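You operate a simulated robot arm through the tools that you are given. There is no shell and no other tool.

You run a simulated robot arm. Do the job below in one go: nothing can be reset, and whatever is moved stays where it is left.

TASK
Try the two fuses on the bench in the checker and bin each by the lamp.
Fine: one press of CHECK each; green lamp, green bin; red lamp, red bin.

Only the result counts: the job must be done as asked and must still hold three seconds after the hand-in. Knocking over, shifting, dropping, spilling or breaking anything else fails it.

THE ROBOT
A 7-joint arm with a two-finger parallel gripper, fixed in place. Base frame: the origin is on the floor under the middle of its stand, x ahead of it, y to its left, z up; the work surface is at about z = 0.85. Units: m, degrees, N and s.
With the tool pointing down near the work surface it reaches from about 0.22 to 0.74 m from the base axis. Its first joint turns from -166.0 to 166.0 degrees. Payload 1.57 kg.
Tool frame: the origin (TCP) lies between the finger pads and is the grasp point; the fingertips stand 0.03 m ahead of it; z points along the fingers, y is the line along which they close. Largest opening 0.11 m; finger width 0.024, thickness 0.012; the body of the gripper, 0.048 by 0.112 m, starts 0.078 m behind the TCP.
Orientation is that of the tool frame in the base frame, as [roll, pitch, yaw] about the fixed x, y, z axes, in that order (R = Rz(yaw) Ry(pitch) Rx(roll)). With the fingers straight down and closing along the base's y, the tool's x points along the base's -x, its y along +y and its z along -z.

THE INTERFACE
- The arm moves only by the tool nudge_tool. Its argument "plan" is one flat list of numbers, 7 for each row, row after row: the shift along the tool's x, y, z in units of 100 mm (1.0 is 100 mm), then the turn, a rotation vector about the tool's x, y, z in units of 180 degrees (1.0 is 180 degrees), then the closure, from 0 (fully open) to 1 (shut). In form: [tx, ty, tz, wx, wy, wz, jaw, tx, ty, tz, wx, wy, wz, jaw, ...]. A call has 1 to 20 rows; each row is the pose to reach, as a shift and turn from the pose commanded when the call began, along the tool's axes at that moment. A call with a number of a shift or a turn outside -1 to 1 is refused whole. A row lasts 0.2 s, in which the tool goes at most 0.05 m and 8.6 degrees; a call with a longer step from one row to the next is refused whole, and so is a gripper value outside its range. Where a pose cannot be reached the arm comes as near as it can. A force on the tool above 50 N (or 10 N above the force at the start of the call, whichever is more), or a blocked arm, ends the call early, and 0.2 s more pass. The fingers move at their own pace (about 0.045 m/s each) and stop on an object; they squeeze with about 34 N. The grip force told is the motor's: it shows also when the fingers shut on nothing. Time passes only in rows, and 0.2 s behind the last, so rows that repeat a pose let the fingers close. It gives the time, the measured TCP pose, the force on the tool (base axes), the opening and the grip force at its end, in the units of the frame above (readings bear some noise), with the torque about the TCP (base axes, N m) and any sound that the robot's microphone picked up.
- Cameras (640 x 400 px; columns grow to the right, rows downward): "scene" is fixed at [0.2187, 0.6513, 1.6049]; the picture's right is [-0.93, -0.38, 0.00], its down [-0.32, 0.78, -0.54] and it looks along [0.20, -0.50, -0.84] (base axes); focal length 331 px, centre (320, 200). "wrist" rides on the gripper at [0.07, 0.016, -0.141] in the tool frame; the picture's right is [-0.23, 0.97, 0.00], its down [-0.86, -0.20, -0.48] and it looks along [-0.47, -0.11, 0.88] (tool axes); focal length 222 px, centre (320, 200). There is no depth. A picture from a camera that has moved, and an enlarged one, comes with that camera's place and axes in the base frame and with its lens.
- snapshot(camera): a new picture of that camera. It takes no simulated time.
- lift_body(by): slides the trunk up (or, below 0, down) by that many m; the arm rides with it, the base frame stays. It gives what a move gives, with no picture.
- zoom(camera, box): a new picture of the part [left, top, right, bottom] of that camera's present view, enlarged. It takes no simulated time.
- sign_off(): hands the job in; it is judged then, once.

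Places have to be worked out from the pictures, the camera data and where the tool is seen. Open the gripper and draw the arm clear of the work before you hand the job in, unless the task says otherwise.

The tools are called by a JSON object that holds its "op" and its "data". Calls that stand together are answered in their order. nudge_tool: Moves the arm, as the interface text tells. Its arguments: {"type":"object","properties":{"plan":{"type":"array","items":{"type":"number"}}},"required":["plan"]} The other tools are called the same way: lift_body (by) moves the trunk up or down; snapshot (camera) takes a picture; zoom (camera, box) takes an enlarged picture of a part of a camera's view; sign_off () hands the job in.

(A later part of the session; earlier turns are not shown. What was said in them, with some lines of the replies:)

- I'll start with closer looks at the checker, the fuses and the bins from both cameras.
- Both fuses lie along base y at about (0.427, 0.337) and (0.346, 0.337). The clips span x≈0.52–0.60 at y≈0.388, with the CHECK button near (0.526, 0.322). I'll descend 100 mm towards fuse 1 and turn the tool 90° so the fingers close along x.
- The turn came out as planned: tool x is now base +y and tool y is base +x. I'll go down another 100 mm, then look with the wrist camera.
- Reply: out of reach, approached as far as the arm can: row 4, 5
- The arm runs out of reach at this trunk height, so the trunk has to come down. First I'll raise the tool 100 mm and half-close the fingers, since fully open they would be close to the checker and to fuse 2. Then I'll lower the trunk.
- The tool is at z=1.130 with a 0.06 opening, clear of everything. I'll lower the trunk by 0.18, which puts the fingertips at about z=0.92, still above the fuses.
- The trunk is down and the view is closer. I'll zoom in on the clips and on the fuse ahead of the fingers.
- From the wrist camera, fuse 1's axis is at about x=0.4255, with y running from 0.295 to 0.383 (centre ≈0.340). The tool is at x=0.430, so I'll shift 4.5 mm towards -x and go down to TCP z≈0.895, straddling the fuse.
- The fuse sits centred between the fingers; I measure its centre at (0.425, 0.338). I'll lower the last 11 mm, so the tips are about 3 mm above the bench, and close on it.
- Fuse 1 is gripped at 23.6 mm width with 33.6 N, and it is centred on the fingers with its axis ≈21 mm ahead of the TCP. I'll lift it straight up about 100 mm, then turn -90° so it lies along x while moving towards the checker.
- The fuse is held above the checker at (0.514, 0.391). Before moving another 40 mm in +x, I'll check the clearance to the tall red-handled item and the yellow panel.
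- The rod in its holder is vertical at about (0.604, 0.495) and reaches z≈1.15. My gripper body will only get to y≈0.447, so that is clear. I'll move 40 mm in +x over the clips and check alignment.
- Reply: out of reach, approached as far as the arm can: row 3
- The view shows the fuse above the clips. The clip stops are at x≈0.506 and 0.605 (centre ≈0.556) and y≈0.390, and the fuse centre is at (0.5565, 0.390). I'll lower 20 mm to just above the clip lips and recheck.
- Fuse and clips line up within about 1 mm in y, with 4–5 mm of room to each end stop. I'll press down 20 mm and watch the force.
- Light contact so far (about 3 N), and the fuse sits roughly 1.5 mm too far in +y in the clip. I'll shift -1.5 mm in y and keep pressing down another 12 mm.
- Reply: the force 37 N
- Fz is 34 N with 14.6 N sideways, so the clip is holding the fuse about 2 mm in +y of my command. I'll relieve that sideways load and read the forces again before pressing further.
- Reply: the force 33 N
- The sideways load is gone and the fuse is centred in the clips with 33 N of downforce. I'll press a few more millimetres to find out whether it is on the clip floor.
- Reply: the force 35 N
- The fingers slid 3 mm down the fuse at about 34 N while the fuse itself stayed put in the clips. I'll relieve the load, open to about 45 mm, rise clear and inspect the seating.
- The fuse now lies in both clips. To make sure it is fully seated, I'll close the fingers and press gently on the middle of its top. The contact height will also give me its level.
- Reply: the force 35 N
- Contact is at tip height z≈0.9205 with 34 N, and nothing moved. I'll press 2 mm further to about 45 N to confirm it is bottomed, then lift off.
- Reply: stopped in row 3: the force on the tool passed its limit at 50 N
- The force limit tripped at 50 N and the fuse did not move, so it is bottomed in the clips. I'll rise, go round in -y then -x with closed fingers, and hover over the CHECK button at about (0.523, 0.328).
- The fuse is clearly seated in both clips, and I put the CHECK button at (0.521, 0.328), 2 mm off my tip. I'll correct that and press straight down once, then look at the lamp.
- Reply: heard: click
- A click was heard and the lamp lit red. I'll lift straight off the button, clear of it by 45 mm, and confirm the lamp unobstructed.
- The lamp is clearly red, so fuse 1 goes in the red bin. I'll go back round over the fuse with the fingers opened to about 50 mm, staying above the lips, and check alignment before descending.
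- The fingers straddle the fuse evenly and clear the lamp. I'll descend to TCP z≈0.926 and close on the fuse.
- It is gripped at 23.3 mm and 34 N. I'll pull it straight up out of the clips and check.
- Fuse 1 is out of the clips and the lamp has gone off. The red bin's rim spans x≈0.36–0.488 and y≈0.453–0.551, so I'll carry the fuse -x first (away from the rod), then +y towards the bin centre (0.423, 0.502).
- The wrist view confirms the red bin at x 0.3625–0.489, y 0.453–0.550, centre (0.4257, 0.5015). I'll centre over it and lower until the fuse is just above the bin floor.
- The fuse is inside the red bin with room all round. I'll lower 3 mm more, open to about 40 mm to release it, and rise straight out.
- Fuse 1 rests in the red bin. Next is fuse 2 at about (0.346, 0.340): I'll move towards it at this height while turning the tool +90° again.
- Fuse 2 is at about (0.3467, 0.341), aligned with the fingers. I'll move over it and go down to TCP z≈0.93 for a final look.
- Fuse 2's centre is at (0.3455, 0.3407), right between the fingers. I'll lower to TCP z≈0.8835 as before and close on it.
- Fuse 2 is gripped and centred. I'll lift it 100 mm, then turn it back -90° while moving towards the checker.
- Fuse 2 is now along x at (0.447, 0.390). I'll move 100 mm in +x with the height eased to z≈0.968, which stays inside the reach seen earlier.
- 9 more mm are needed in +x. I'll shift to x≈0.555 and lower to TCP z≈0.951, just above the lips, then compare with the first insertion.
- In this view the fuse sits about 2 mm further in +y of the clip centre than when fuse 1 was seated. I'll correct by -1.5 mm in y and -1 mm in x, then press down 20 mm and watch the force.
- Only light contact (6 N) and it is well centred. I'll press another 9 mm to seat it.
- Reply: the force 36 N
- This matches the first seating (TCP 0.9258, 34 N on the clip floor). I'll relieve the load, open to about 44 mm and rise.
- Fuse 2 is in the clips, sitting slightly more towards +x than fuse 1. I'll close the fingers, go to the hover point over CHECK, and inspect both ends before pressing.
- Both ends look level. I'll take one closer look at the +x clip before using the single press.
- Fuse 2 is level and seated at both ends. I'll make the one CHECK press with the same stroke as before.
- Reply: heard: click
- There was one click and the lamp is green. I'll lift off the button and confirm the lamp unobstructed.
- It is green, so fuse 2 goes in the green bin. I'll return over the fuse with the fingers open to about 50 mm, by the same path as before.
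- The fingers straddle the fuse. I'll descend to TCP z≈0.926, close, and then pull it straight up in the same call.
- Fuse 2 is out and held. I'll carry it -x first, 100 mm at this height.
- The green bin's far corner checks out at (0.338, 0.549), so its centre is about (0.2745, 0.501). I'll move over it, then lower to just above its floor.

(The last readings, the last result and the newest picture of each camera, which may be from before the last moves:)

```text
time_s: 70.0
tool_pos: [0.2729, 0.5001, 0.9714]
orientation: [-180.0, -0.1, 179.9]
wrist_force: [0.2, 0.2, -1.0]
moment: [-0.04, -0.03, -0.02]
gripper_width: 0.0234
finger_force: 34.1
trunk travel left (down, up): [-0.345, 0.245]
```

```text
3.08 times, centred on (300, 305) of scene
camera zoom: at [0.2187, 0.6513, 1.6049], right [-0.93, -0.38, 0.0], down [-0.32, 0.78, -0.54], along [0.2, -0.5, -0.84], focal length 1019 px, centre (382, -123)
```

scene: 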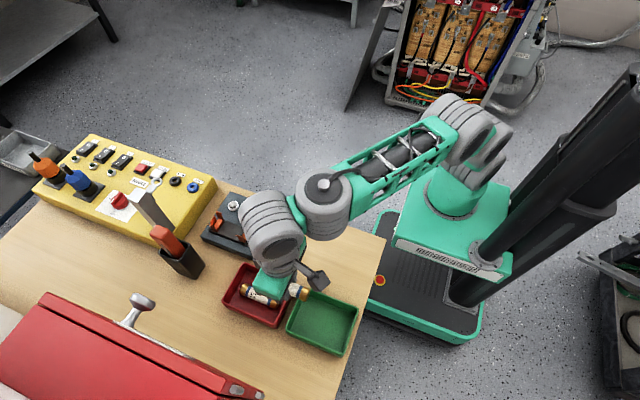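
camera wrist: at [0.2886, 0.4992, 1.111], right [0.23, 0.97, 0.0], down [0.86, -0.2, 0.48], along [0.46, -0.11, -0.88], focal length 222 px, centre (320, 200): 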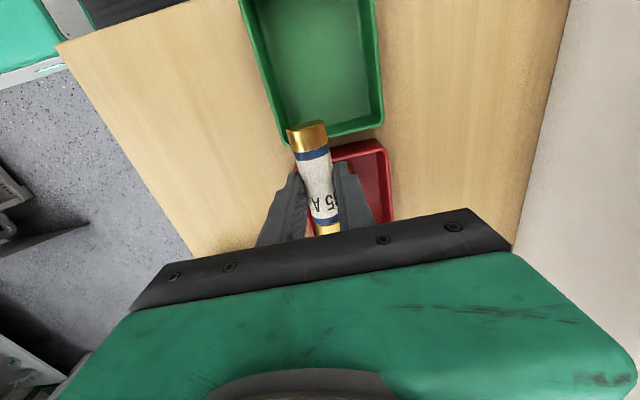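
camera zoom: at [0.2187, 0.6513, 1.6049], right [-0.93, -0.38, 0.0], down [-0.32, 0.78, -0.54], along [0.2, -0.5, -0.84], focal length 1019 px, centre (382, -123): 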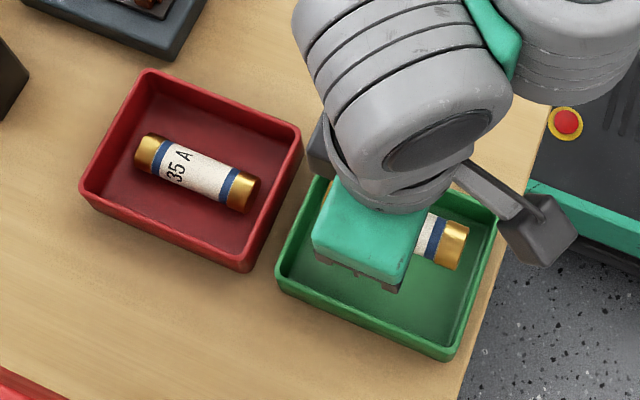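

The bin centre measures (0.2755, 0.5015) and the fuse is within 3 mm of it. I'll lower 82 mm into the bin, check, then release.

{"op": "nudge_tool", "data": {"plan": [-0.025, 0.012, 0.1, 0, 0, 0, 1.0, -0.025, 0.012, 0.3, 0, 0, 0, 1.0, -0.025, 0.012, 0.5, 0, 0, 0, 1.0, -0.025, 0.012, 0.65, 0, 0, 0, 1.0, -0.025, 0.012, 0.75, 0, 0, 0, 1.0, -0.025, 0.012, 0.82, 0, 0, 0, 1.0, -0.025, 0.012, 0.82, 0, 0, 0, 1.0]}}

{"op": "zoom", "data": {"camera": "wrist", "box": [200, 30, 440, 240]}}

```text
time_s: 71.6
tool_pos: [0.2771, 0.5011, 0.889]
orientation: [180.0, -0.1, 179.9]
wrist_force: [0.6, -0.7, -1.8]
moment: [0.03, 0.01, 0.0]
gripper_width: 0.0234
finger_force: 34.0
trunk travel left (down, up): [-0.345, 0.245]
```

```text
1.90 times, centred on (320, 135) of wrist
camera zoom: at [0.2071, 0.5178, 1.0287], right [0.23, 0.97, 0.0], down [0.86, -0.2, 0.48], along [0.46, -0.11, -0.88], focal length 423 px, centre (320, 324)
```

zoom: 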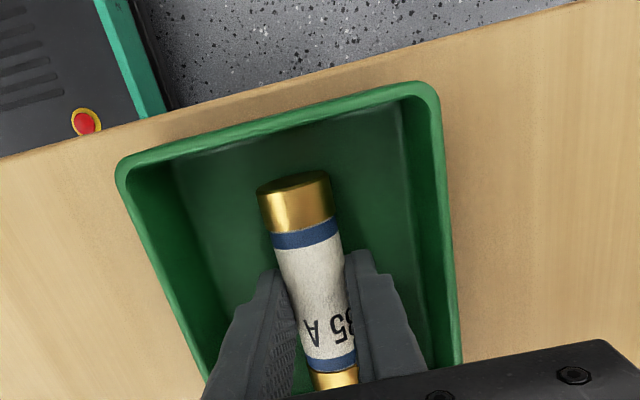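

The fuse is inside the green bin, clear of its walls. I'll open to about 40 mm to release it, then rise straight out by 100 mm.

{"op": "nudge_tool", "data": {"plan": [0, 0, 0, 0, 0, 0, 0.64, 0, 0, 0, 0, 0, 0, 0.64, 0, 0, 0, 0, 0, 0, 0.64, 0, 0, 0, 0, 0, 0, 0.64, 0, 0, -0.15, 0, 0, 0, 0.64, 0, 0, -0.4, 0, 0, 0, 0.64, 0, 0, -0.7, 0, 0, 0, 0.64, 0, 0, -1.0, 0, 0, 0, 0.64, 0, 0, -1.0, 0, 0, 0, 0.64]}}

{"op": "snapshot", "data": {"camera": "wrist"}}

{"op": "snapshot", "data": {"camera": "scene"}}

```text
time_s: 73.6
tool_pos: [0.2777, 0.5006, 0.9849]
orientation: [-180.0, -0.1, 179.9]
wrist_force: [-0.5, -0.6, 0.2]
moment: [0.0, 0.04, 0.0]
gripper_width: 0.0396
finger_force: 0.0
trunk travel left (down, up): [-0.345, 0.245]
```

```text
taken
camera wrist: at [0.2072, 0.517, 1.1259], right [0.23, 0.97, 0.0], down [0.86, -0.2, 0.48], along [0.46, -0.11, -0.88], focal length 222 px, centre (320, 200)
```

wrist: 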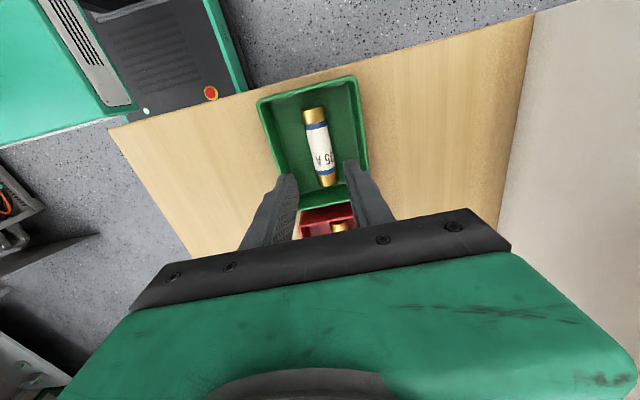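

```text
taken
```

scene: 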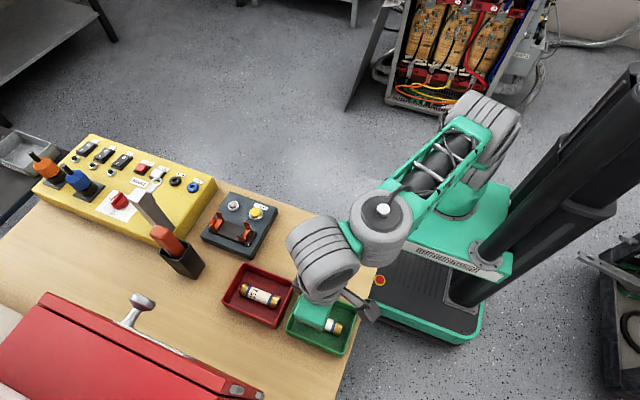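

Both fuses rest in their bins. I'll open the gripper fully, draw it up another 100 mm and back from the bench.

{"op": "nudge_tool", "data": {"plan": [0, 0, -0.25, 0, 0, 0, 0.3, 0, 0, -0.5, 0, 0, 0, 0, 0, 0, -0.75, 0, 0, 0, 0, 0, 0, -1.0, 0, 0, 0, 0, 0, 0, -1.0, 0, 0, 0, 0]}}

{"op": "lift_body", "data": {"by": 0.12}}

{"op": "snapshot", "data": {"camera": "scene"}}

```text
time_s: 74.8
tool_pos: [0.2774, 0.5015, 1.0896]
orientation: [-179.9, -0.1, 179.9]
wrist_force: [0.4, -0.1, -0.3]
moment: [0.04, 0.0, 0.0]
gripper_width: 0.1103
finger_force: 0.1
trunk travel left (down, up): [-0.345, 0.245]
```

```text
time_s: 76.3
tool_pos: [0.2766, 0.5005, 1.2074]
orientation: [-180.0, -0.1, 179.9]
wrist_force: [-0.7, 0.4, 0.2]
moment: [-0.04, 0.02, 0.01]
gripper_width: 0.1099
finger_force: 0.0
trunk travel left (down, up): [-0.465, 0.125]
```

```text
taken
```

scene: 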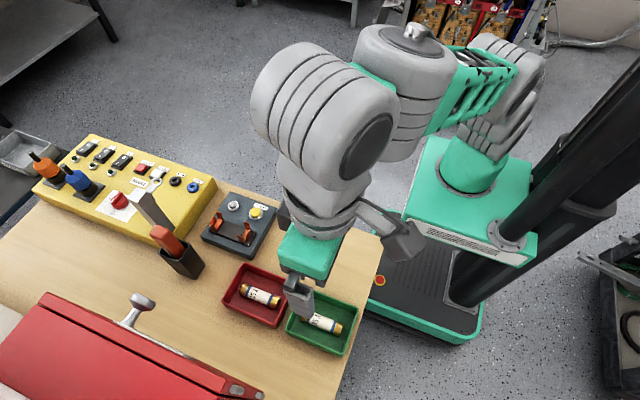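

The arm is at z≈1.21, well above the bench. I'll pull it 100 mm back in -y for a clear view of both bins and a last check.

{"op": "nudge_tool", "data": {"plan": [0, -0.25, 0, 0, 0, 0, 0, 0, -0.5, 0, 0, 0, 0, 0, 0, -0.75, 0, 0, 0, 0, 0, 0, -1.0, 0, 0, 0, 0, 0, 0, -1.0, 0, 0, 0, 0, 0]}}

{"op": "zoom", "data": {"camera": "scene", "box": [190, 180, 400, 370]}}

```text
time_s: 77.5
tool_pos: [0.2765, 0.4005, 1.2111]
orientation: [180.0, -0.1, 180.0]
wrist_force: [0.2, 0.4, -0.8]
moment: [-0.02, -0.01, -0.02]
gripper_width: 0.1099
finger_force: 0.2
trunk travel left (down, up): [-0.465, 0.125]
```

```text
2.11 times, centred on (295, 275) of scene
camera zoom: at [0.2187, 0.6513, 1.6049], right [-0.93, -0.38, 0.0], down [-0.32, 0.78, -0.54], along [0.2, -0.5, -0.84], focal length 697 px, centre (373, 42)
```

zoom: 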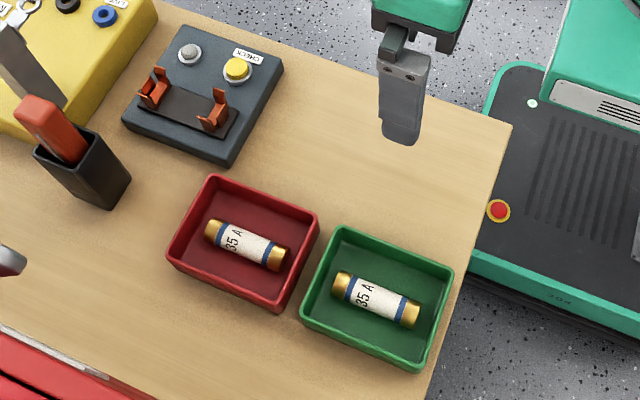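

Fuse 1 (red lamp) lies in the red bin and fuse 2 (green lamp) in the green bin. The checker is empty and unmoved, the gripper is open and the arm is clear, so I'm handing the job in.

{"op": "sign_off", "data": {}}

```text
The job is handed in.
```

Both fuses were tested in the checker with one CHECK press each and binned by the lamp:

| Fuse | Starting place | Lamp | Bin |
|---|---|---|---|
| 1 | nearer the checker | red | red (labelled BLOWN) |
| 2 | further from the checker | green | green |

In the last picture before hand-in, both fuses lay flat in their bins, the checker was empty, and nothing else looked disturbed. The gripper was open and the arm drawn back above the bench. The hand-in was accepted, but no result came back.
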